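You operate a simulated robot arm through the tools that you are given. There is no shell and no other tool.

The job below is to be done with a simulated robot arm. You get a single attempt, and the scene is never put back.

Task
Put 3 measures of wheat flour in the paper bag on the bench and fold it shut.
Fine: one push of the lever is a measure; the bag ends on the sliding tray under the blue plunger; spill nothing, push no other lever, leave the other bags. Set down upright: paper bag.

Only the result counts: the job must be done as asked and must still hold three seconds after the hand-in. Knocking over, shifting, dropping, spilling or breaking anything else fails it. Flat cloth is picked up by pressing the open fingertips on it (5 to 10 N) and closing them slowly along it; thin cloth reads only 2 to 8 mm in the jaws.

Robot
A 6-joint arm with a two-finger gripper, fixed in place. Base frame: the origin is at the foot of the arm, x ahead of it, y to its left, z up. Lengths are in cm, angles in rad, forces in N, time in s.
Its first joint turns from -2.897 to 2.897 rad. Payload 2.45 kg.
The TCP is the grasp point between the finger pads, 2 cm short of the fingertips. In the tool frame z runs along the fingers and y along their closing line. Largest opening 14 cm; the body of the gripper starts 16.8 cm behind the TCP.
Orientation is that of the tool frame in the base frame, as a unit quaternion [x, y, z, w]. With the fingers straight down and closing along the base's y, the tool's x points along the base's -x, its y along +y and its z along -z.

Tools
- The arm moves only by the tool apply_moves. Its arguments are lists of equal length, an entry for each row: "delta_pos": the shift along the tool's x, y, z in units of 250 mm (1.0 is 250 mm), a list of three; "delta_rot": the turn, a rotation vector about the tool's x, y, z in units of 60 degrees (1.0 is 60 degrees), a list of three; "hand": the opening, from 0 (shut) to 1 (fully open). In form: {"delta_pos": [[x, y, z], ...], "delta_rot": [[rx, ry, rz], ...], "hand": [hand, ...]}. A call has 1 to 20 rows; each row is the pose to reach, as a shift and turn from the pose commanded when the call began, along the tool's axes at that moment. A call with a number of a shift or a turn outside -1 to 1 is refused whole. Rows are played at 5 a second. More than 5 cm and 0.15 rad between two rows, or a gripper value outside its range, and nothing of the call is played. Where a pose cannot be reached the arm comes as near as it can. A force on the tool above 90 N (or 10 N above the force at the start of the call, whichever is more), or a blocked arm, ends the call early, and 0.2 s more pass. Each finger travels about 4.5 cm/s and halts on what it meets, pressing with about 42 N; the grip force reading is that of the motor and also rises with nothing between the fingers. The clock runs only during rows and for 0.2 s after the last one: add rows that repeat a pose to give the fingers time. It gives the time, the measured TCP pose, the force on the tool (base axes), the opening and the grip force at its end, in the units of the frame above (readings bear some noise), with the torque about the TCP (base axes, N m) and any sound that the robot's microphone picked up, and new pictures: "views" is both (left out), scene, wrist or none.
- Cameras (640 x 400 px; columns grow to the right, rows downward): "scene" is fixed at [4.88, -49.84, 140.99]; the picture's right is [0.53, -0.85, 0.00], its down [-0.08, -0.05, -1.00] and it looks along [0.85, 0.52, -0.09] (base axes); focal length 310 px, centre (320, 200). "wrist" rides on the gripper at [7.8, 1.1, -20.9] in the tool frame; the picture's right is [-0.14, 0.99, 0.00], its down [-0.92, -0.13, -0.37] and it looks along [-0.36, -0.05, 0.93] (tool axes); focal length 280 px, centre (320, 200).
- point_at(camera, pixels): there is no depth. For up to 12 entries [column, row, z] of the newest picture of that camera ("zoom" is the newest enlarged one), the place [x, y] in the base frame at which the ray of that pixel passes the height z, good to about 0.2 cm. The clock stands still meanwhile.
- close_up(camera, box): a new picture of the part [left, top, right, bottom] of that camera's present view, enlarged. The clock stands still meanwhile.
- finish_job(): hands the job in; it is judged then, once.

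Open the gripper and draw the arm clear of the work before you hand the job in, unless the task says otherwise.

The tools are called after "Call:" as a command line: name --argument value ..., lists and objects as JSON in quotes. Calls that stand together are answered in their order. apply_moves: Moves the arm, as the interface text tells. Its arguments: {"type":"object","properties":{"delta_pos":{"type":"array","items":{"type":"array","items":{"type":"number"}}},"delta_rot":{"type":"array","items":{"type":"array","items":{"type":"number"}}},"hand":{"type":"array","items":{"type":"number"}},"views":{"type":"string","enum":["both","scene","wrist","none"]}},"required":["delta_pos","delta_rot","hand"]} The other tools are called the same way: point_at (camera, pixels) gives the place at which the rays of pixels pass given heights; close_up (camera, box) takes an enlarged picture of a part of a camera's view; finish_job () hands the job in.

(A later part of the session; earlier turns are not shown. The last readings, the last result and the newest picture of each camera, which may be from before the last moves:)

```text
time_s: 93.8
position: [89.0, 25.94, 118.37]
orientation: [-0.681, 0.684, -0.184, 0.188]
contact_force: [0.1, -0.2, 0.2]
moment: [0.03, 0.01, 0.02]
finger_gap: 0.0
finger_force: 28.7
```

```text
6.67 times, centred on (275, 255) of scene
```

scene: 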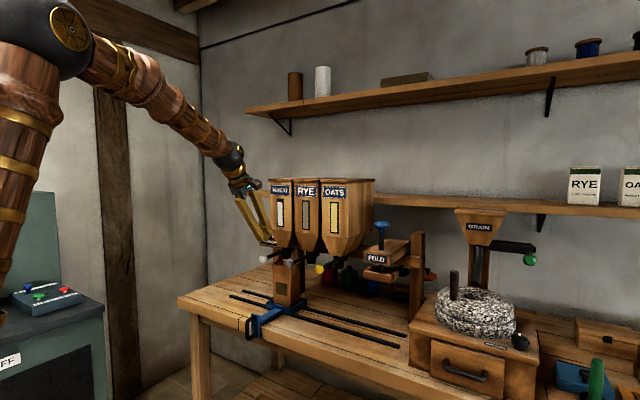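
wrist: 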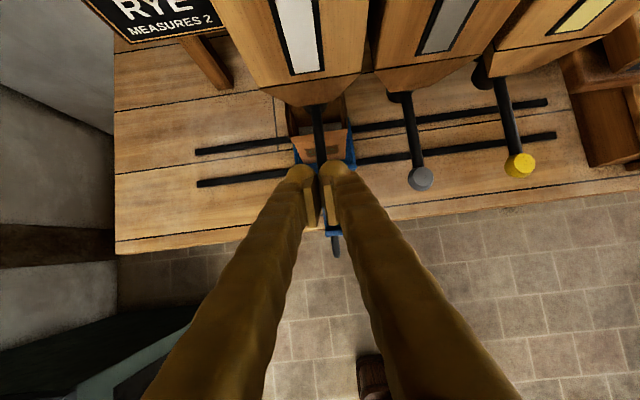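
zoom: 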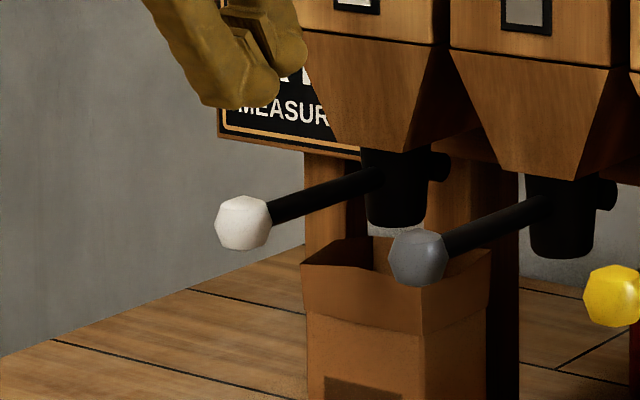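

Lever back up. I turn the tool to look into the bag again from the same viewpoint as before.

Call:
apply_moves --delta_pos '[[-0.001, 0.003, -0.0265], [-0.002, 0.007, -0.053], [-0.002, 0.01, -0.08], [-0.003, 0.013, -0.106], [-0.004, 0.017, -0.133], [-0.005, 0.02, -0.16], [-0.006, 0.023, -0.186], [-0.006, 0.0266, -0.212]]' --delta_rot '[[0, 0, -0.125], [0, 0, -0.25], [0, 0, -0.375], [0, 0, -0.5], [0, 0, -0.625], [0, 0, -0.75], [0, 0, -0.875], [0, 0, -1.0]]' --hand '[0, 0, 0, 0, 0, 0, 0, 0]' --views "none"

Call:
apply_moves --delta_pos '[[0, 0, 0], [0, 0, 0], [0, 0, 0], [0, 0, 0], [0, 0, 0]]' --delta_rot '[[0, 0, -0.125], [0, 0, -0.25], [0, 0, -0.375], [0, 0, -0.5], [0, 0, -0.5]]' --hand '[0, 0, 0, 0, 0]' --views "wrist"

Call:
close_up --camera "wrist" --box '[270, 70, 370, 180]'

Call:
close_up --camera "scene" --box '[265, 175, 355, 250]'

```text
time_s: 95.6
position: [85.88, 25.9, 122.64]
orientation: [0.932, -0.25, 0.253, -0.071]
contact_force: [-0.2, 0.0, -0.6]
moment: [-0.01, -0.01, 0.02]
finger_gap: 0.0
finger_force: 29.8
```

```text
time_s: 96.8
position: [85.75, 25.96, 122.64]
orientation: [0.965, -0.002, 0.262, -0.002]
contact_force: [0.7, -0.6, 0.3]
moment: [0.02, 0.04, -0.03]
finger_gap: 0.0
finger_force: 29.3
```

wrist: 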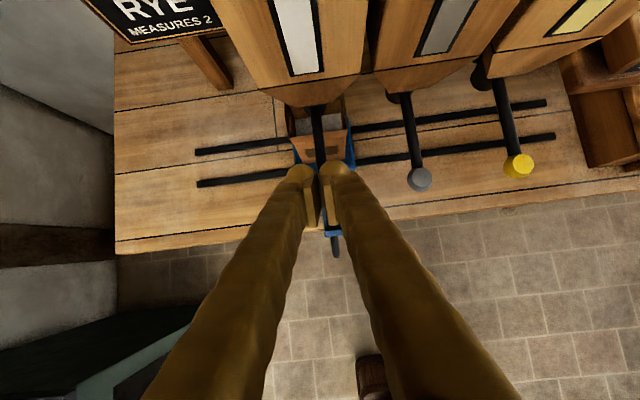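

```text
3.64 times, centred on (320, 125) of wrist
```

zoom: 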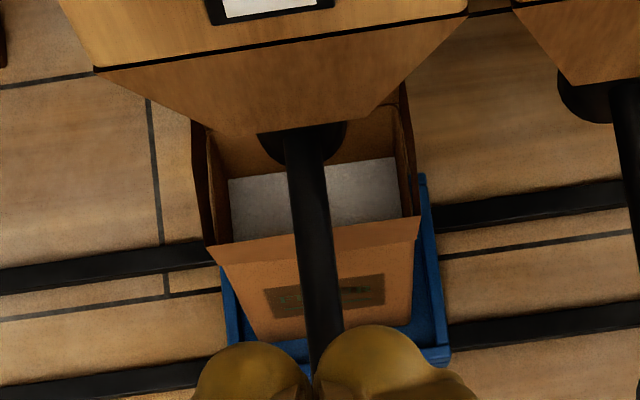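

```text
5.33 times, centred on (310, 212) of scene
```

zoom: 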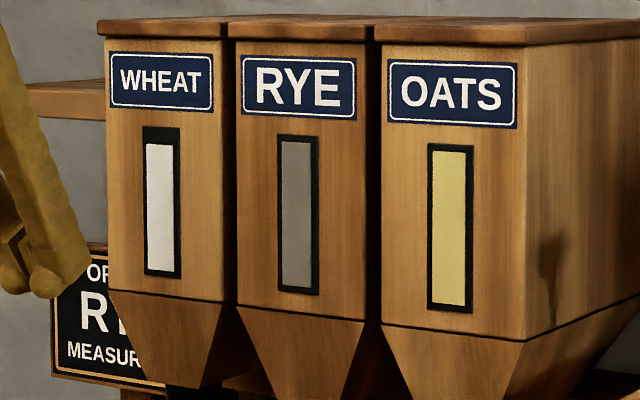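

The level rose (flour's back edge moved from zoom row ~198 to ~168). I compute its height to compare the increments.

Call:
point_at --camera "wrist" --pixels '[[341.1, 113.1, 90], [341.1, 113.1, 92], [341.1, 113.1, 94], [341.1, 113.1, 96], [294.7, 119.5, 90], [294.7, 119.5, 92], [294.7, 119.5, 94], [294.7, 119.5, 96]]'

Call:
close_up --camera "scene" --box '[266, 185, 326, 235]'

```text
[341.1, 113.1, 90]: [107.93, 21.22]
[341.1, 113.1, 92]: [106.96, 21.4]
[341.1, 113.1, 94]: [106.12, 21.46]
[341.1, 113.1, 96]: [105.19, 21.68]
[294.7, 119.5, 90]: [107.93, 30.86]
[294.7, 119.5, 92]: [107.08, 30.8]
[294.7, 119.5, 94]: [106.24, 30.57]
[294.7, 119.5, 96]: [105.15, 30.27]
```

```text
8.00 times, centred on (296, 210) of scene
```

zoom: 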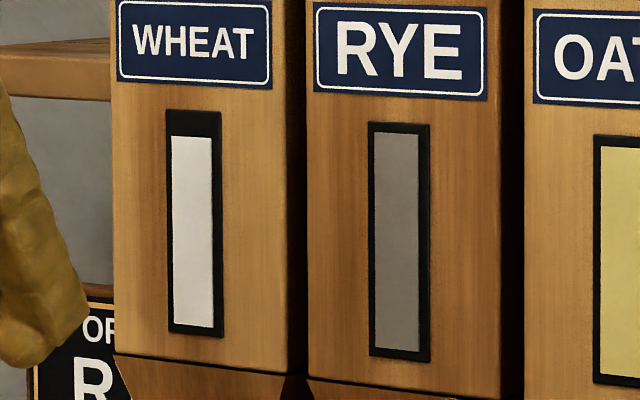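

Levels: ~87 → 90.9 → 94.9, and the window drop is 8.5 px per push, so each full push is exactly one measure and two are in. I repeat for the third push.

Call:
apply_moves --delta_pos '[[0.004, 0, 0.025], [0.008, 0, 0.05], [0.012, 0, 0.075], [0.016, 0, 0.1], [0.02, 0, 0.125], [0.024, 0, 0.15], [0.027, 0, 0.176], [0.029, 0, 0.2015]]' --delta_rot '[[0, 0, 0.125], [0, 0, 0.25], [0, 0, 0.375], [0, 0, 0.5], [0, 0, 0.625], [0, 0, 0.75], [0, 0, 0.875], [0, 0, 1.0]]' --hand '[0, 0, 0, 0, 0, 0, 0, 0]' --views "none"

Call:
apply_moves --delta_pos '[[0, 0, 0], [0, 0, 0], [0, 0, 0], [0, 0, 0], [0, 0, 0]]' --delta_rot '[[0, 0, 0.125], [0, 0, 0.25], [0, 0, 0.375], [0, 0, 0.5], [0, 0, 0.5]]' --hand '[0, 0, 0, 0, 0]' --views "none"

```text
time_s: 98.6
position: [89.0, 26.01, 118.71]
orientation: [0.834, -0.485, 0.225, -0.134]
contact_force: [0.7, 0.2, 0.1]
moment: [0.01, -0.01, -0.02]
finger_gap: 0.0
finger_force: 29.4
```

```text
time_s: 99.8
position: [88.91, 25.92, 118.7]
orientation: [-0.68, 0.685, -0.184, 0.187]
contact_force: [0.6, -0.5, 0.1]
moment: [0.02, -0.02, 0.02]
finger_gap: 0.01
finger_force: 29.3
```

At (88.9,25.9,118.7) above the knob; I push along the same path to just before the stop.

Call:
apply_moves --delta_pos '[[0, 0.038, 0.063], [0, 0.0762, 0.1268], [0, 0.097, 0.162], [0, 0.118, 0.197], [0, 0.14, 0.233], [0, 0.148, 0.261], [0, 0.155, 0.289], [0, 0.1628, 0.3174], [0, 0.1675, 0.344], [0, 0.172, 0.37], [0, 0.1763, 0.3966], [0, 0.178, 0.402], [0, 0.178, 0.402]]' --delta_rot '[[0, 0, 0], [0, 0, 0], [0, 0, 0], [0, 0, 0], [0, 0, 0], [0, 0, 0], [0, 0, 0], [0, 0, 0], [0, 0, 0], [0, 0, 0], [0, 0, 0], [0, 0, 0], [0, 0, 0]]' --hand '[0, 0, 0, 0, 0, 0, 0, 0, 0, 0, 0, 0, 0]' --views "scene"

Call:
close_up --camera "scene" --box '[240, 225, 310, 285]'

```text
time_s: 102.6
position: [90.25, 25.97, 107.84]
orientation: [-0.681, 0.683, -0.184, 0.187]
contact_force: [0.7, -1.5, 3.7]
moment: [-0.02, -0.01, 0.0]
finger_gap: 0.0
finger_force: 30.0
```

scene: 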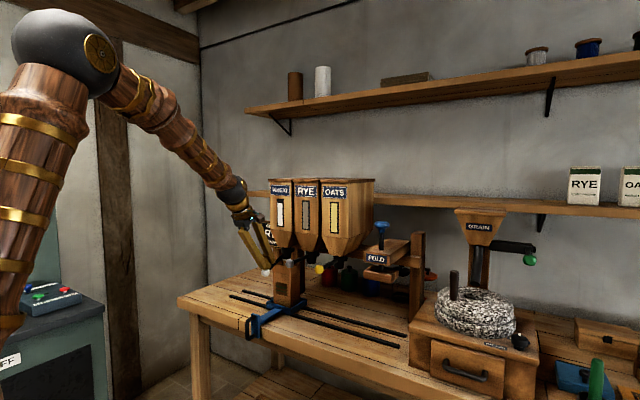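

```text
6.67 times, centred on (275, 255) of scene
```

zoom: 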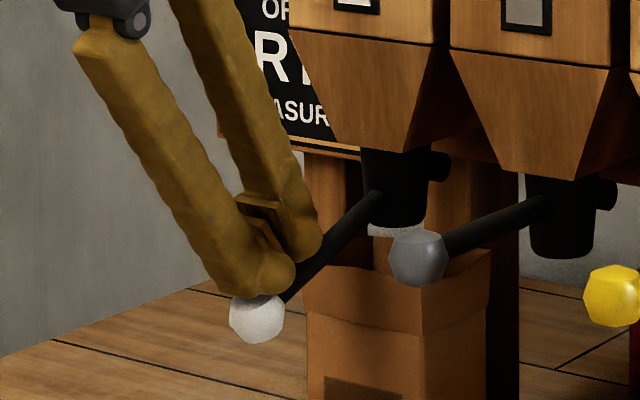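

Just before the stop (3.7 N). I press the last few millimetres in small steps.

Call:
apply_moves --delta_pos '[[0, 0, 0.01], [0, 0, 0.018], [0, 0, 0.018]]' --delta_rot '[[0, 0, 0], [0, 0, 0], [0, 0, 0]]' --hand '[0, 0, 0]' --views "none"

Call:
apply_moves --delta_pos '[[0, 0.002, 0.008], [0, 0.004, 0.014], [0, 0.004, 0.014]]' --delta_rot '[[0, 0, 0], [0, 0, 0], [0, 0, 0]]' --hand '[0, 0, 0]' --views "none"

```text
time_s: 103.4
position: [90.42, 26.12, 107.44]
orientation: [-0.681, 0.684, -0.184, 0.187]
contact_force: [0.1, 1.2, 3.3]
moment: [0.03, 0.04, -0.03]
finger_gap: 0.0
finger_force: 29.9
```

```text
time_s: 104.2
position: [90.6, 26.01, 107.19]
orientation: [-0.681, 0.683, -0.185, 0.188]
contact_force: [-0.8, -1.0, 27.5]
moment: [-0.04, 0.21, 0.03]
finger_gap: 0.01
finger_force: 29.0
```

End stop reached (27.5 N). I bring the lever back up the same way.

Call:
apply_moves --delta_pos '[[0, -0.002, -0.0267], [0, -0.01, -0.066], [0, -0.0172, -0.1063], [0, -0.029, -0.148], [0, -0.0416, -0.1896], [0, -0.073, -0.243], [0, -0.1038, -0.297], [0, -0.142, -0.36], [0, -0.18, -0.4238], [0, -0.18, -0.4238]]' --delta_rot '[[0, 0, 0], [0, 0, 0], [0, 0, 0], [0, 0, 0], [0, 0, 0], [0, 0, 0], [0, 0, 0], [0, 0, 0], [0, 0, 0], [0, 0, 0]]' --hand '[0, 0, 0, 0, 0, 0, 0, 0, 0, 0]' --views "none"

Call:
apply_moves --delta_pos '[[-0.001, 0.003, -0.0265], [-0.002, 0.007, -0.053], [-0.002, 0.01, -0.08], [-0.003, 0.013, -0.106], [-0.004, 0.017, -0.133], [-0.005, 0.02, -0.16], [-0.006, 0.023, -0.186], [-0.006, 0.0266, -0.212]]' --delta_rot '[[0, 0, -0.125], [0, 0, -0.25], [0, 0, -0.375], [0, 0, -0.5], [0, 0, -0.625], [0, 0, -0.75], [0, 0, -0.875], [0, 0, -1.0]]' --hand '[0, 0, 0, 0, 0, 0, 0, 0]' --views "none"

Call:
apply_moves --delta_pos '[[0, 0, 0], [0, 0, 0], [0, 0, 0], [0, 0, 0], [0, 0, 0]]' --delta_rot '[[0, 0, -0.125], [0, 0, -0.25], [0, 0, -0.375], [0, 0, -0.5], [0, 0, -0.5]]' --hand '[0, 0, 0, 0, 0]' --views "both"

Call:
close_up --camera "wrist" --box '[270, 70, 370, 180]'

Call:
close_up --camera "scene" --box '[266, 185, 326, 235]'

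```text
time_s: 106.4
position: [88.94, 26.05, 118.54]
orientation: [-0.681, 0.684, -0.184, 0.186]
contact_force: [0.1, 0.1, -0.5]
moment: [-0.02, 0.01, 0.01]
finger_gap: 0.0
finger_force: 29.7
```

```text
time_s: 108.2
position: [85.87, 26.16, 122.77]
orientation: [0.932, -0.25, 0.254, -0.07]
contact_force: [-0.3, -0.5, 0.3]
moment: [0.0, 0.0, 0.0]
finger_gap: 0.01
finger_force: 29.1
```

```text
time_s: 109.4
position: [85.83, 26.1, 122.71]
orientation: [0.965, -0.001, 0.262, -0.002]
contact_force: [-0.1, -0.6, -0.2]
moment: [0.0, 0.02, -0.01]
finger_gap: 0.0
finger_force: 29.7
```

scene: 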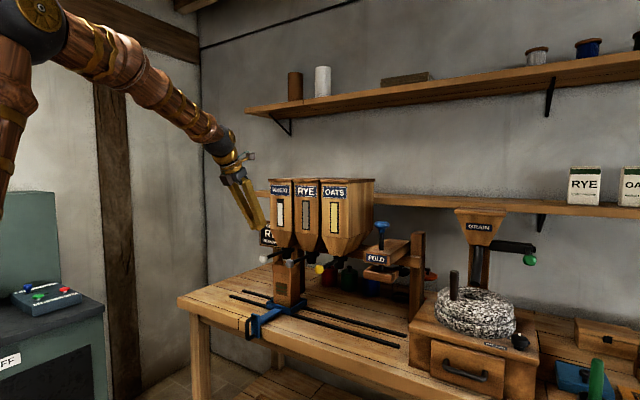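
wrist: 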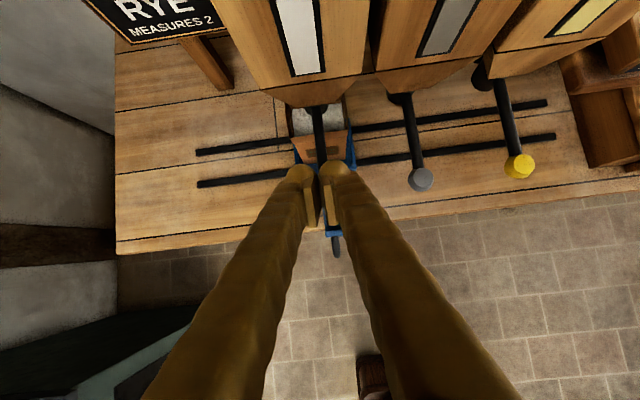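

```text
3.64 times, centred on (320, 125) of wrist
```

zoom: 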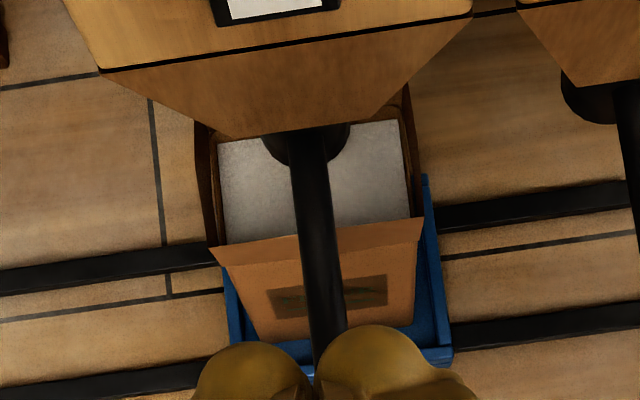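

```text
8.00 times, centred on (296, 210) of scene
```

zoom: 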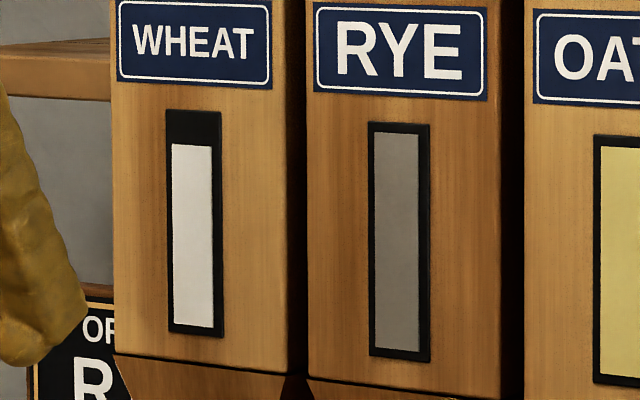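

Third measure is in: the flour's back edge rose again and the window dropped by the same 8 px (total 25 px = 3×8.4). Now I retreat and turn the tool 180° to the un-flipped wrist, which reaches the right-hand side, while opening the fingers.

Call:
apply_moves --delta_pos '[[-0.084, 0, 0.007], [-0.168, 0, 0.014], [-0.252, 0, 0.021], [-0.336, 0, 0.028], [-0.42, 0, 0.034], [-0.504, 0, 0.041], [-0.588, 0, 0.048], [-0.672, 0, 0.055]]' --delta_rot '[[0, 0, 0.125], [0, 0, 0.25], [0, 0, 0.375], [0, 0, 0.5], [0, 0, 0.625], [0, 0, 0.75], [0, 0, 0.875], [0, 0, 1.0]]' --hand '[0, 0, 0, 0, 0, 0, 0, 0]' --views "none"

Call:
apply_moves --delta_pos '[[0, 0, 0], [0, 0, 0], [0, 0, 0], [0, 0, 0], [0, 0, 0], [0, 0, 0], [0, 0, 0], [0, 0, 0]]' --delta_rot '[[0, 0, 0.125], [0, 0, 0.25], [0, 0, 0.375], [0, 0, 0.5], [0, 0, 0.625], [0, 0, 0.75], [0, 0, 0.875], [0, 0, 1.0]]' --hand '[0.1, 0.2, 0.3, 0.4, 0.5, 0.6, 0.7, 0.8]' --views "none"

Call:
apply_moves --delta_pos '[[0, 0, 0], [0, 0, 0], [0, 0, 0], [0, 0, 0], [0, 0, 0], [0, 0, 0], [0, 0, 0], [0, 0, 0], [0, 0, 0]]' --delta_rot '[[0, 0, 0.125], [0, 0, 0.25], [0, 0, 0.375], [0, 0, 0.5], [0, 0, 0.625], [0, 0, 0.75], [0, 0, 0.875], [0, 0, 1.0], [0, 0, 1.0]]' --hand '[0.8, 0.8, 0.8, 0.8, 0.8, 0.8, 0.8, 0.8, 0.8]' --views "both"

```text
time_s: 111.2
position: [71.99, 26.23, 112.94]
orientation: [0.834, -0.484, 0.227, -0.134]
contact_force: [-0.3, 0.3, -0.3]
moment: [0.04, 0.0, -0.01]
finger_gap: 0.03
finger_force: 29.7
```

```text
time_s: 113.0
position: [72.04, 26.22, 113.03]
orientation: [-0.48, 0.837, -0.129, 0.228]
contact_force: [0.5, 0.2, 0.4]
moment: [0.02, 0.0, 0.02]
finger_gap: 11.19
finger_force: 0.1
```

```text
time_s: 115.0
position: [71.98, 26.17, 113.01]
orientation: [0.002, 0.965, 0.002, 0.262]
contact_force: [-0.3, 0.2, 0.1]
moment: [0.03, 0.03, -0.01]
finger_gap: 11.21
finger_force: 0.1
```

scene: 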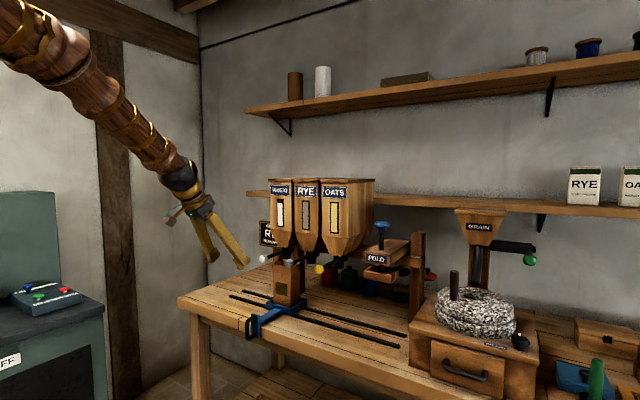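
wrist: 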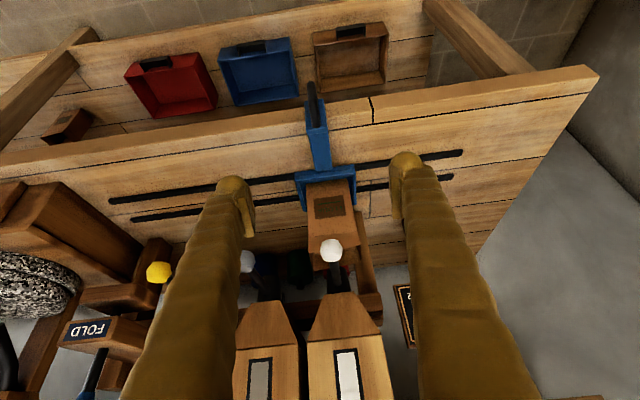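

The un-flipped pose is reached. I pitch the tool to 60° and go down in front of the tray handle to (68,26,88).

Call:
apply_moves --delta_pos '[[0.08, 0, 0.098], [0.16, 0, 0.195], [0.24, 0, 0.293], [0.322, 0, 0.391], [0.402, 0, 0.489], [0.483, 0, 0.587], [0.563, 0, 0.684], [0.644, 0, 0.782], [0.644, 0, 0.782]]' --delta_rot '[[0, -0.0625, 0], [0, -0.125, 0], [0, -0.1875, 0], [0, -0.25, 0], [0, -0.3125, 0], [0, -0.375, 0], [0, -0.4375, 0], [0, -0.5, 0], [0, -0.5, 0]]' --hand '[0.8, 0.8, 0.8, 0.8, 0.8, 0.8, 0.8, 0.8, 0.8]' --views "both"

```text
time_s: 117.0
position: [68.07, 26.35, 87.95]
orientation: [0.003, 0.864, 0.001, 0.504]
contact_force: [0.1, 0.6, 0.5]
moment: [-0.08, -0.01, 0.01]
finger_gap: 11.22
finger_force: 0.1
```

scene: 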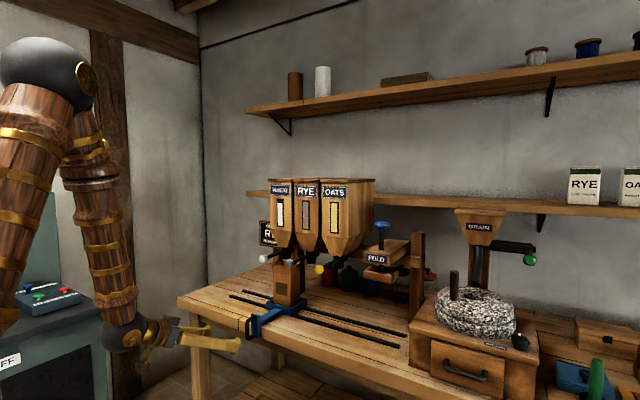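
wrist: 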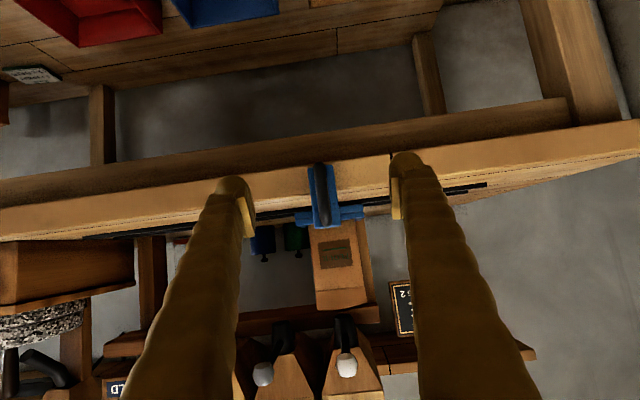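

The handle (322,195) lies centred between the fingertips in this upside-down view. I advance to TCP (79.3,26.05,86).

Call:
apply_moves --delta_pos '[[-0.031, -0.002, 0.086], [-0.062, -0.005, 0.171], [-0.093, -0.007, 0.257], [-0.124, -0.01, 0.342], [-0.155, -0.012, 0.428], [-0.155, -0.012, 0.428]]' --delta_rot '[[0, 0, 0], [0, 0, 0], [0, 0, 0], [0, 0, 0], [0, 0, 0], [0, 0, 0]]' --hand '[0.8, 0.8, 0.8, 0.8, 0.8, 0.8]' --views "both"

Call:
close_up --camera "scene" --box '[215, 280, 305, 340]'

```text
time_s: 118.4
position: [79.07, 25.92, 86.19]
orientation: [0.001, 0.865, 0.002, 0.502]
contact_force: [0.2, -0.4, -0.5]
moment: [-0.05, 0.01, 0.01]
finger_gap: 11.2
finger_force: 0.0
```

scene: 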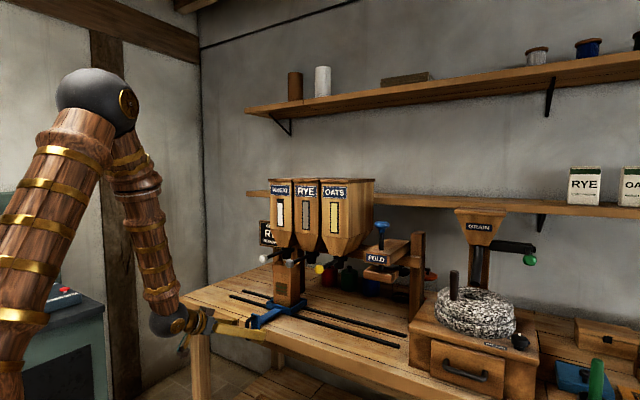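
wrist: 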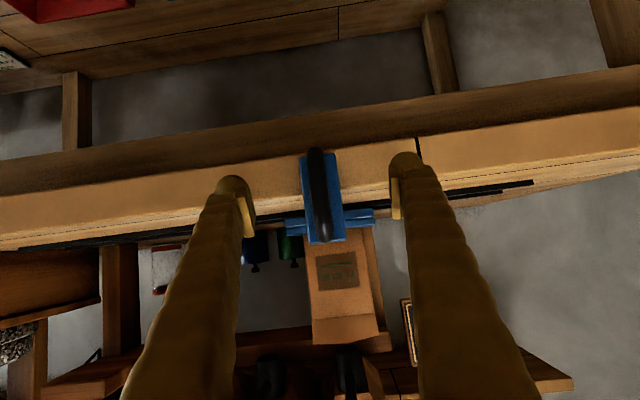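

```text
6.67 times, centred on (260, 310) of scene
```

zoom: 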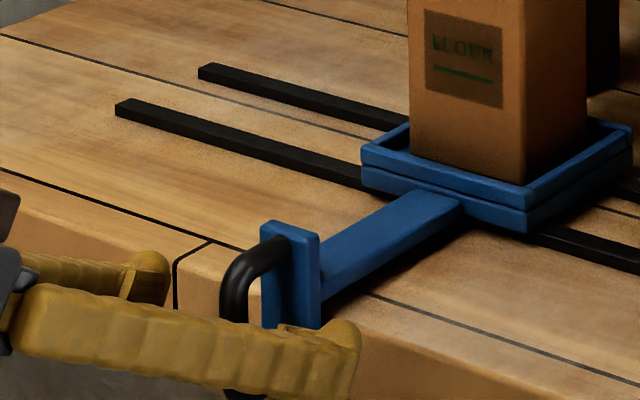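

Fingers straddle the handle; I close on it.

Call:
apply_moves --delta_pos '[[0, 0, 0], [0, 0, 0], [0, 0, 0], [0, 0, 0], [0, 0, 0], [0, 0, 0], [0, 0, 0], [0, 0, 0], [0, 0, 0], [0, 0, 0]]' --delta_rot '[[0, 0, 0], [0, 0, 0], [0, 0, 0], [0, 0, 0], [0, 0, 0], [0, 0, 0], [0, 0, 0], [0, 0, 0], [0, 0, 0], [0, 0, 0]]' --hand '[0.7, 0.6, 0.5, 0.4, 0.3, 0.2, 0.15, 0.1, 0.08, 0.06]' --views "none"

Call:
apply_moves --delta_pos '[[0, -0.004, 0], [0, -0.014, 0], [0, -0.032, 0], [0, -0.056, 0], [0, -0.084, 0], [0, -0.112, 0], [0, -0.14, 0], [0, -0.168, 0], [0, -0.188, 0], [0, -0.198, 0], [0, -0.2, 0]]' --delta_rot '[[0, 0, 0], [0, 0, 0], [0, 0, 0], [0, 0, 0], [0, 0, 0], [0, 0, 0], [0, 0, 0], [0, 0, 0], [0, 0, 0], [0, 0, 0], [0, 0, 0]]' --hand '[0.06, 0.06, 0.06, 0.06, 0.06, 0.06, 0.06, 0.06, 0.06, 0.06, 0.06]' --views "both"

Call:
close_up --camera "scene" --box '[240, 220, 360, 330]'

```text
time_s: 120.6
position: [79.13, 26.06, 86.11]
orientation: [0.002, 0.864, 0.001, 0.503]
contact_force: [1.8, -0.3, -0.9]
moment: [-0.04, -0.02, -0.02]
finger_gap: 1.37
finger_force: 39.2
```

```text
time_s: 123.0
position: [79.22, 21.02, 86.15]
orientation: [0.002, 0.865, 0.0, 0.502]
contact_force: [-15.7, 1.2, 10.9]
moment: [-0.02, 0.14, 0.0]
finger_gap: 1.36
finger_force: 40.0
```

scene: 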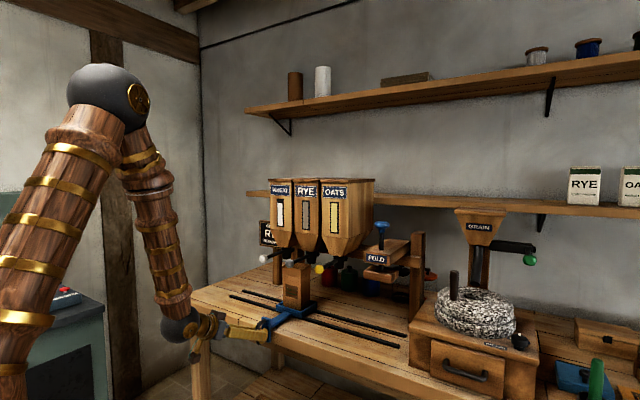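
wrist: 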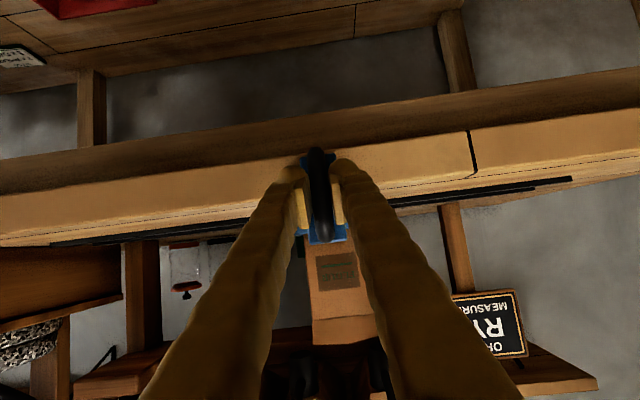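

```text
3.64 times, centred on (300, 275) of scene
```

zoom: 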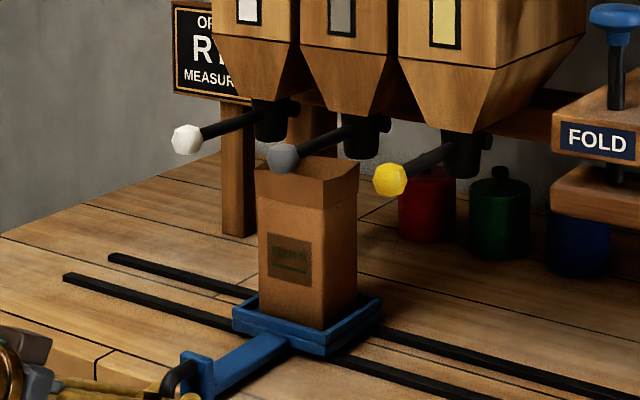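

The tray follows, bag upright. There's some axial load (−16,0,11), so I ease the tool back 2 mm while dragging on by 19 cm to y≈2.

Call:
apply_moves --delta_pos '[[0, -0.006, -0.004], [0, -0.02, -0.008], [0, -0.045, -0.008], [0, -0.085, -0.008], [0, -0.13, -0.008], [0, -0.18, -0.008], [0, -0.23, -0.008], [0, -0.28, -0.008], [0, -0.33, -0.008], [0, -0.38, -0.008], [0, -0.43, -0.008], [0, -0.48, -0.008], [0, -0.53, -0.008], [0, -0.58, -0.008], [0, -0.63, -0.008], [0, -0.675, -0.008], [0, -0.715, -0.008], [0, -0.745, -0.008], [0, -0.758, -0.008], [0, -0.76, -0.008]]' --delta_rot '[[0, 0, 0], [0, 0, 0], [0, 0, 0], [0, 0, 0], [0, 0, 0], [0, 0, 0], [0, 0, 0], [0, 0, 0], [0, 0, 0], [0, 0, 0], [0, 0, 0], [0, 0, 0], [0, 0, 0], [0, 0, 0], [0, 0, 0], [0, 0, 0], [0, 0, 0], [0, 0, 0], [0, 0, 0], [0, 0, 0]]' --hand '[0.06, 0.06, 0.06, 0.06, 0.06, 0.06, 0.06, 0.06, 0.06, 0.06, 0.06, 0.06, 0.06, 0.06, 0.06, 0.06, 0.06, 0.06, 0.06, 0.06]' --views "both"

Call:
close_up --camera "scene" --box '[290, 205, 430, 335]'

```text
time_s: 127.2
position: [79.34, 5.8, 87.56]
orientation: [0.009, 0.868, -0.032, 0.496]
contact_force: [19.1, 1.3, 16.0]
moment: [0.3, -0.24, -0.03]
finger_gap: 1.37
finger_force: 40.5
out of reach, approached as far as the arm can: row 4, 5, 6, 7, 8, 9, 10, 11, 12, 13, 14, 15, 16, 17, 18, 19, 20
```

scene: 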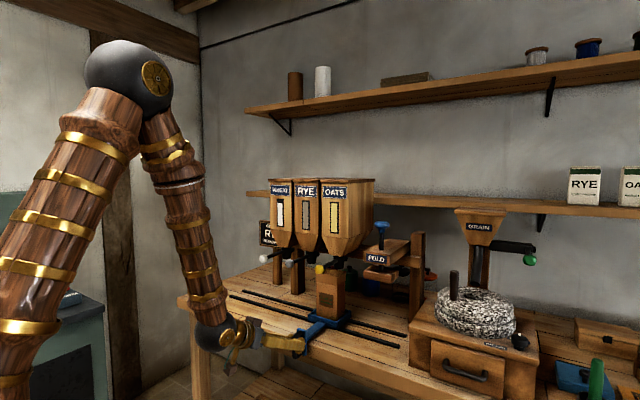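
wrist: 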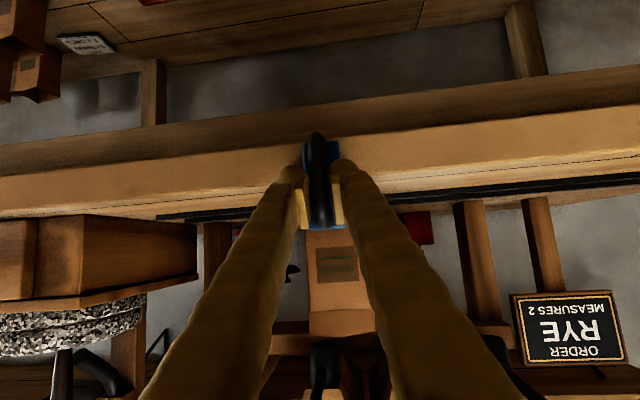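

```text
3.08 times, centred on (360, 270) of scene
```

zoom: 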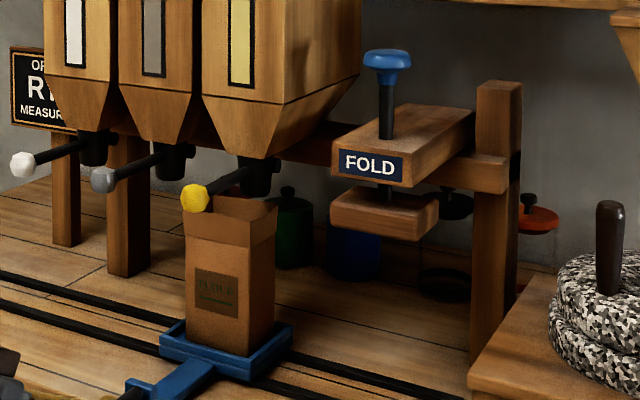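

The arm hits a reach limit with this pitch (wrist too near the base), stopping at y≈5.8; the bag is still upright in the tray. I let go of the handle gently and will re-grip with a steeper tool.

Call:
apply_moves --delta_pos '[[0, 0, 0], [0, 0, 0], [0, 0, 0], [0, 0, 0], [0, 0, 0], [0, 0, 0], [0, 0, 0]]' --delta_rot '[[0, 0, 0], [0, 0, 0], [0, 0, 0], [0, 0, 0], [0, 0, 0], [0, 0, 0], [0, 0, 0]]' --hand '[0.1, 0.15, 0.25, 0.35, 0.45, 0.6, 0.7]' --views "both"

Call:
close_up --camera "scene" --box '[270, 230, 390, 350]'

```text
time_s: 128.8
position: [79.31, 5.72, 87.43]
orientation: [0.01, 0.867, -0.032, 0.496]
contact_force: [-0.5, 0.2, 0.6]
moment: [0.02, 0.02, 0.03]
finger_gap: 9.83
finger_force: 0.0
```

scene: 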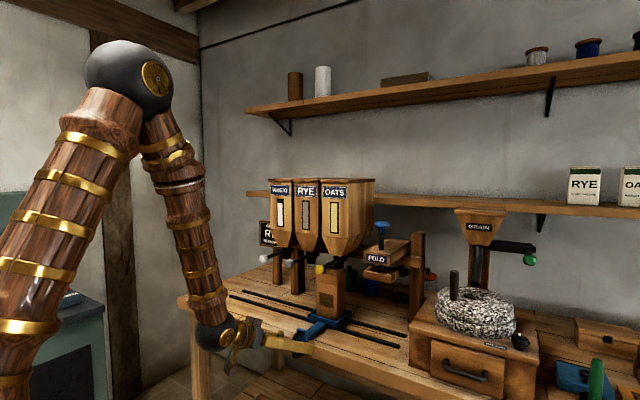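
wrist: 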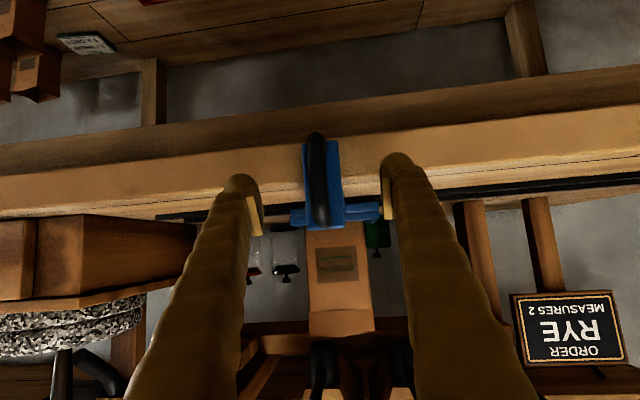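

```text
3.33 times, centred on (330, 290) of scene
```

zoom: 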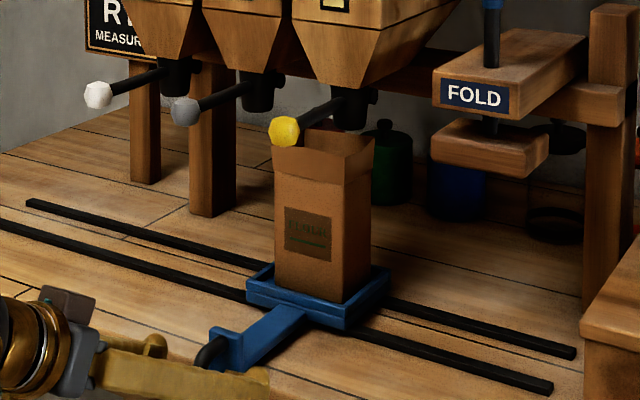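

Tray and bag are fine. I lift the tool straight up 12 cm away from the handle while re-orienting it to 25° from vertical (removing the small residual roll).

Call:
apply_moves --delta_pos '[[-0.052, -0.002, -0.03], [-0.103, -0.004, -0.06], [-0.155, -0.007, -0.091], [-0.206, -0.009, -0.121], [-0.258, -0.011, -0.151], [-0.31, -0.013, -0.181], [-0.361, -0.016, -0.212], [-0.413, -0.018, -0.242], [-0.413, -0.018, -0.242]]' --delta_rot '[[0, 0, 0], [0, 0, 0], [-0.011, 0.097, -0.001], [-0.022, 0.194, -0.002], [-0.033, 0.291, -0.003], [-0.044, 0.389, -0.004], [-0.055, 0.486, -0.005], [-0.0657, 0.583, -0.0057], [-0.0657, 0.583, -0.0057]]' --hand '[0.75, 0.8, 0.8, 0.8, 0.8, 0.8, 0.8, 0.8, 0.8]' --views "both"

Call:
close_up --camera "scene" --box '[300, 205, 440, 345]'

```text
time_s: 131.0
position: [81.52, -0.68, 101.45]
orientation: [-0.073, 0.959, -0.126, 0.244]
contact_force: [0.9, -1.0, -0.3]
moment: [-0.03, -0.02, 0.03]
finger_gap: 11.2
finger_force: 0.0
out of reach, approached as far as the arm can: row 6, 7
stopped in row 9: the arm was blocked; the commanded pose is now the measured one
```

scene: 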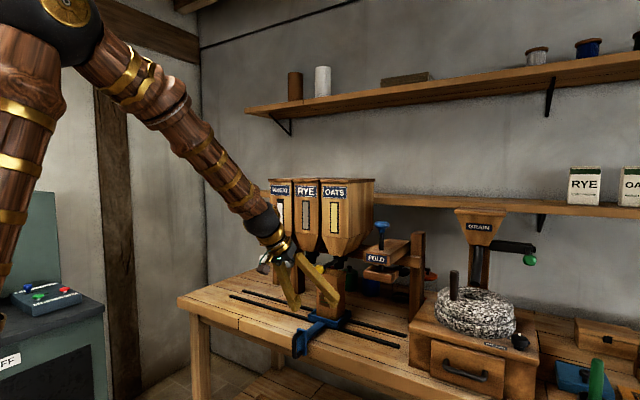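
wrist: 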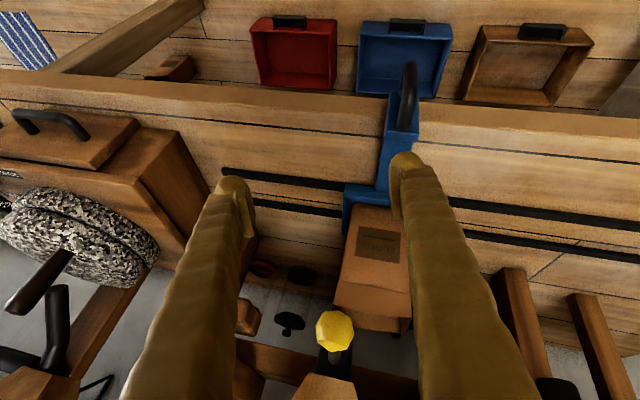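

```text
2.86 times, centred on (370, 275) of scene
```

zoom: 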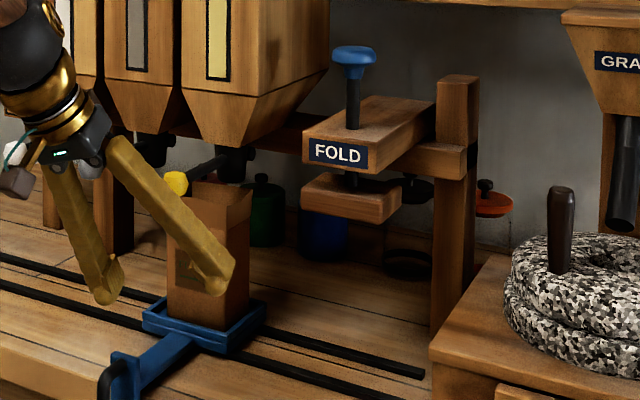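

The arm re-configured near its limit and stopped at (81.5,-0.7,101.5), tilted. Before moving, I check that nothing is touching the levers or the bag.

Call:
close_up --camera "scene" --box '[255, 215, 345, 305]'

Call:
close_up --camera "wrist" --box '[220, 140, 460, 400]'

```text
4.44 times, centred on (300, 260) of scene
```

zoom: 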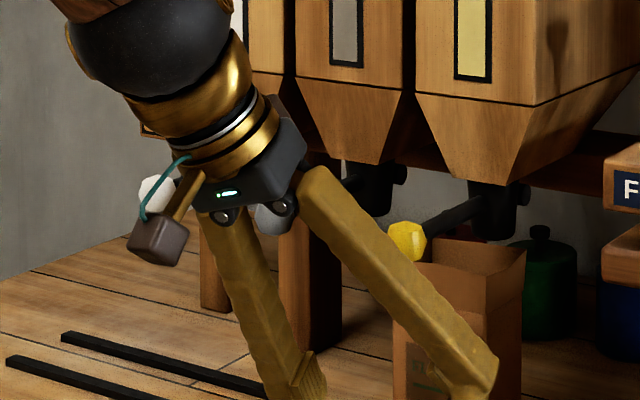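

```text
1.54 times, centred on (340, 270) of wrist
```

zoom: 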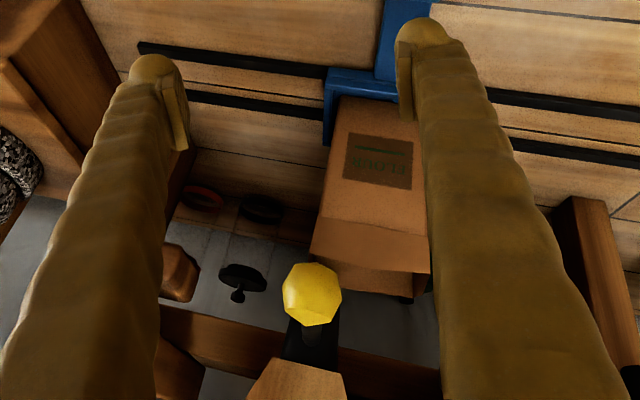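

The RYE knob is at its original pixel (290,263), OATS knob too, and the gripper body is ~15 cm in front of them; nothing is touched. I move back, away from the bench, and straighten the tool to 20° from vertical.

Call:
apply_moves --delta_pos '[[0.021, 0.037, -0.059], [0.043, 0.074, -0.118], [0.064, 0.112, -0.176], [0.085, 0.149, -0.235], [0.107, 0.186, -0.294], [0.128, 0.223, -0.3525], [0.128, 0.223, -0.3525]]' --delta_rot '[[-0.036, 0.024, 0.03], [-0.071, 0.047, 0.06], [-0.107, 0.071, 0.09], [-0.143, 0.094, 0.12], [-0.178, 0.118, 0.15], [-0.214, 0.1416, 0.18], [-0.214, 0.1416, 0.18]]' --hand '[0.8, 0.8, 0.8, 0.8, 0.8, 0.8, 0.8]' --views "both"

```text
time_s: 132.6
position: [73.97, 5.89, 105.87]
orientation: [0.0, 0.985, 0.001, 0.173]
contact_force: [-0.1, -0.1, 0.1]
moment: [0.01, -0.01, 0.0]
finger_gap: 11.21
finger_force: 0.1
```

scene: 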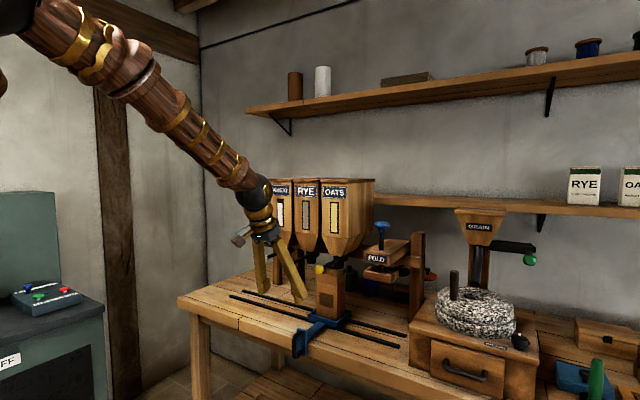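
wrist: 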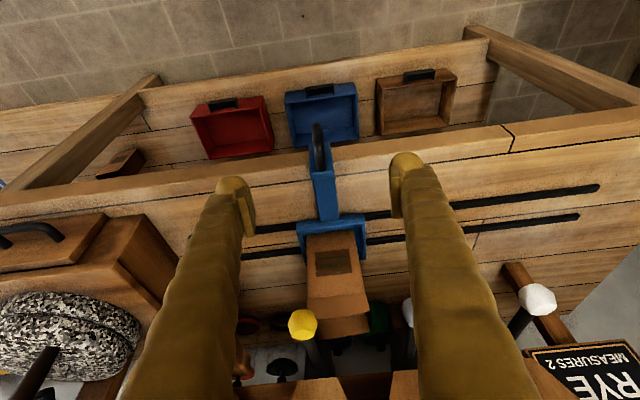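

The pose is clean now. I locate the handle and check the flour/bag and the fold press.

Call:
close_up --camera "wrist" --box '[240, 90, 400, 290]'

Call:
close_up --camera "scene" --box '[340, 205, 440, 305]'

Call:
close_up --camera "scene" --box '[270, 260, 370, 360]'

```text
2.00 times, centred on (320, 190) of wrist
```

zoom: 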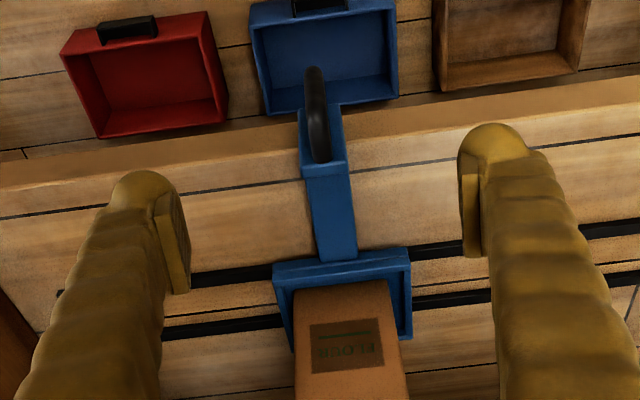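

```text
4.00 times, centred on (390, 255) of scene
```

zoom: 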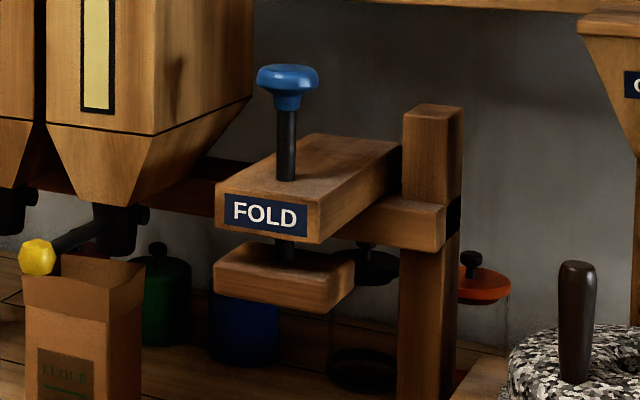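

```text
4.00 times, centred on (320, 310) of scene
```

zoom: 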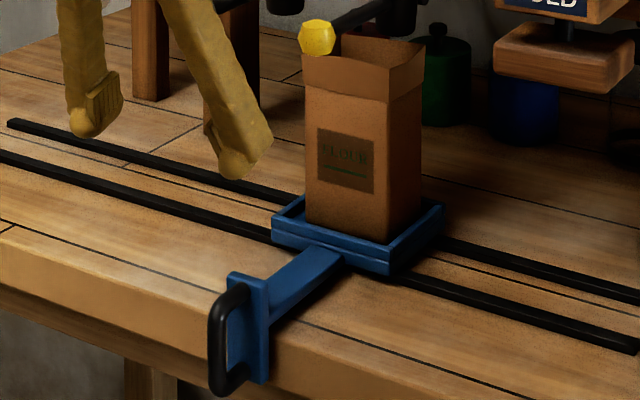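

Call:
point_at --camera "wrist" --pixels '[[317, 126, 88], [318, 140, 89], [319.5, 170, 89], [317, 126, 86], [298, 222, 88.2], [364.5, 215, 88.2]]'

Call:
point_at --camera "scene" --pixels '[[308, 311.8, 88.2], [337.5, 323.5, 88.2], [350.8, 312.5, 88.2], [317, 331.3, 89], [313, 345, 86]]'

```text
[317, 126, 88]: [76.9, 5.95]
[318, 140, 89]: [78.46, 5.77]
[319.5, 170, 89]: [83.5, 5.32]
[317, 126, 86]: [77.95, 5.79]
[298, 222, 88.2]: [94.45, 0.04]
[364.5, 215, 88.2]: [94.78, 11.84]
```

```text
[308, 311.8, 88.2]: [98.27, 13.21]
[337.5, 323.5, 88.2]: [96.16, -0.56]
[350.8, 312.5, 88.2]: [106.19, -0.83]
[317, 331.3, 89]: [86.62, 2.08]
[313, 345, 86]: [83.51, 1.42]
```

Handle is at y≈5.8, plunger axis at about (102.2,-14.3), press plate bottom z≈106 (bag rim 103.5). I go down around the handle to (79.5,5.8,86.5) with this steeper tool.

Call:
apply_moves --delta_pos '[[0.008, -0.001, 0.115], [0.017, -0.001, 0.23], [0.025, -0.002, 0.345], [0.034, -0.002, 0.46], [0.042, -0.003, 0.575], [0.05, -0.004, 0.69], [0.059, -0.004, 0.805], [0.059, -0.004, 0.805]]' --delta_rot '[[0, 0, 0], [0, 0, 0], [0, 0, 0], [0, 0, 0], [0, 0, 0], [0, 0, 0], [0, 0, 0], [0, 0, 0]]' --hand '[0.8, 0.8, 0.8, 0.8, 0.8, 0.8, 0.8, 0.8]' --views "both"

Call:
close_up --camera "scene" --box '[270, 260, 370, 360]'

```text
time_s: 134.4
position: [79.56, 5.86, 86.56]
orientation: [-0.002, 0.985, 0.001, 0.173]
contact_force: [0.6, 0.7, -0.5]
moment: [-0.02, 0.01, -0.02]
finger_gap: 11.2
finger_force: 0.1
```

scene: 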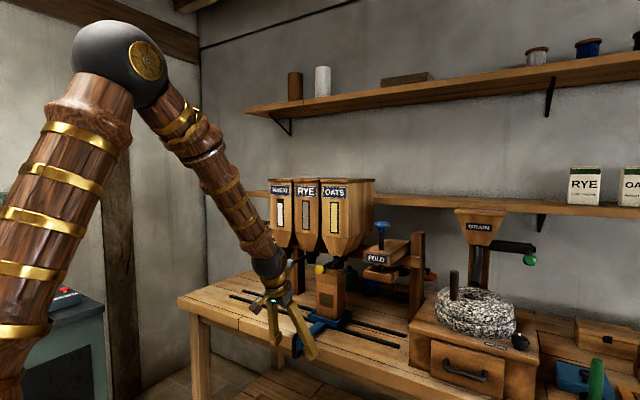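
wrist: 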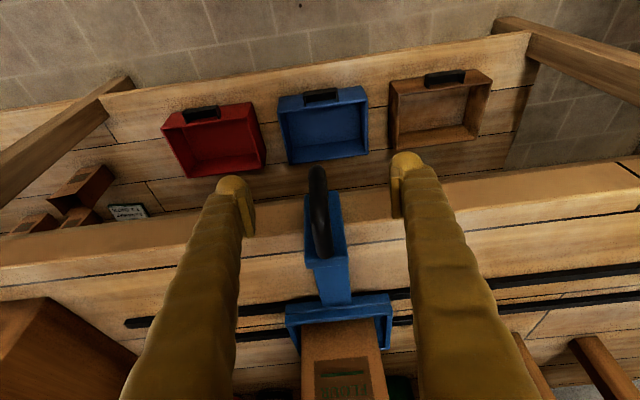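

```text
4.00 times, centred on (320, 310) of scene
```

zoom: 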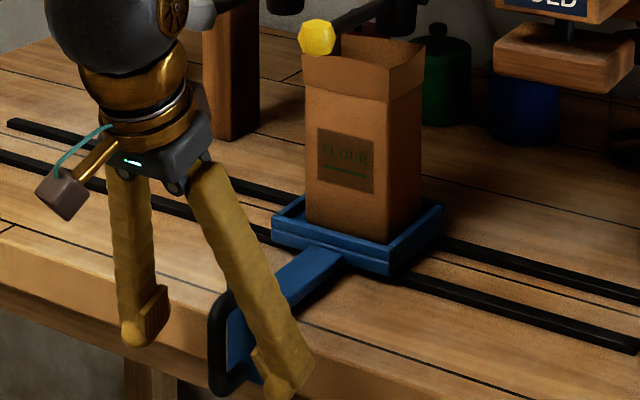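

Handle is between the fingers. I close on it.

Call:
apply_moves --delta_pos '[[0, 0, 0], [0, 0, 0], [0, 0, 0], [0, 0, 0], [0, 0, 0], [0, 0, 0], [0, 0, 0], [0, 0, 0], [0, 0, 0], [0, 0, 0]]' --delta_rot '[[0, 0, 0], [0, 0, 0], [0, 0, 0], [0, 0, 0], [0, 0, 0], [0, 0, 0], [0, 0, 0], [0, 0, 0], [0, 0, 0], [0, 0, 0]]' --hand '[0.7, 0.6, 0.5, 0.4, 0.3, 0.2, 0.15, 0.1, 0.08, 0.06]' --views "none"

Call:
apply_moves --delta_pos '[[0, -0.004, 0], [0, -0.014, 0], [0, -0.032, 0], [0, -0.056, 0], [0, -0.084, 0], [0, -0.112, 0], [0, -0.14, 0], [0, -0.168, 0], [0, -0.188, 0], [0, -0.198, 0], [0, -0.2, 0]]' --delta_rot '[[0, 0, 0], [0, 0, 0], [0, 0, 0], [0, 0, 0], [0, 0, 0], [0, 0, 0], [0, 0, 0], [0, 0, 0], [0, 0, 0], [0, 0, 0], [0, 0, 0]]' --hand '[0.06, 0.06, 0.06, 0.06, 0.06, 0.06, 0.06, 0.06, 0.06, 0.06, 0.06]' --views "both"

Call:
close_up --camera "scene" --box '[290, 220, 430, 360]'

```text
time_s: 136.6
position: [79.45, 5.86, 86.5]
orientation: [-0.001, 0.985, 0.001, 0.173]
contact_force: [0.9, 0.3, -2.3]
moment: [0.02, -0.03, -0.02]
finger_gap: 1.36
finger_force: 40.2
```

```text
time_s: 139.0
position: [79.52, 0.67, 86.47]
orientation: [-0.002, 0.985, 0.001, 0.173]
contact_force: [-2.5, 1.7, 11.4]
moment: [0.01, -0.03, 0.02]
finger_gap: 1.37
finger_force: 40.0
```

scene: 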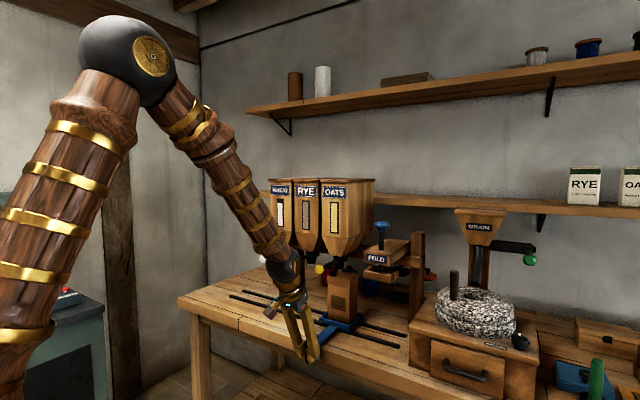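
wrist: 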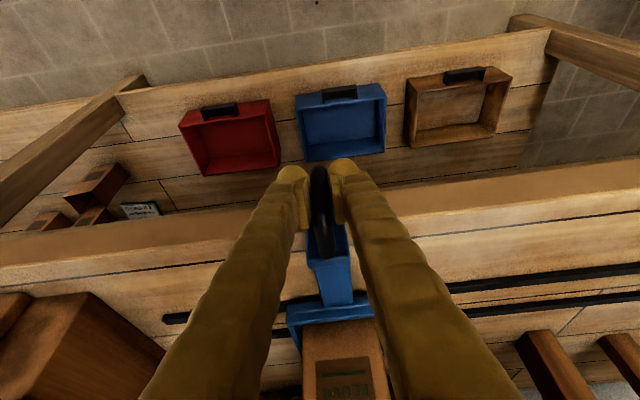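

```text
2.86 times, centred on (360, 290) of scene
```

zoom: 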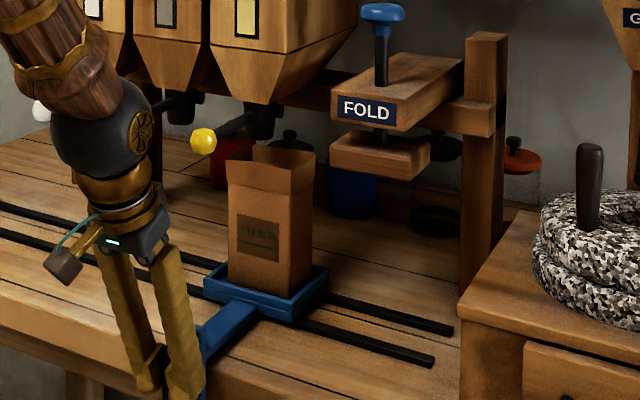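

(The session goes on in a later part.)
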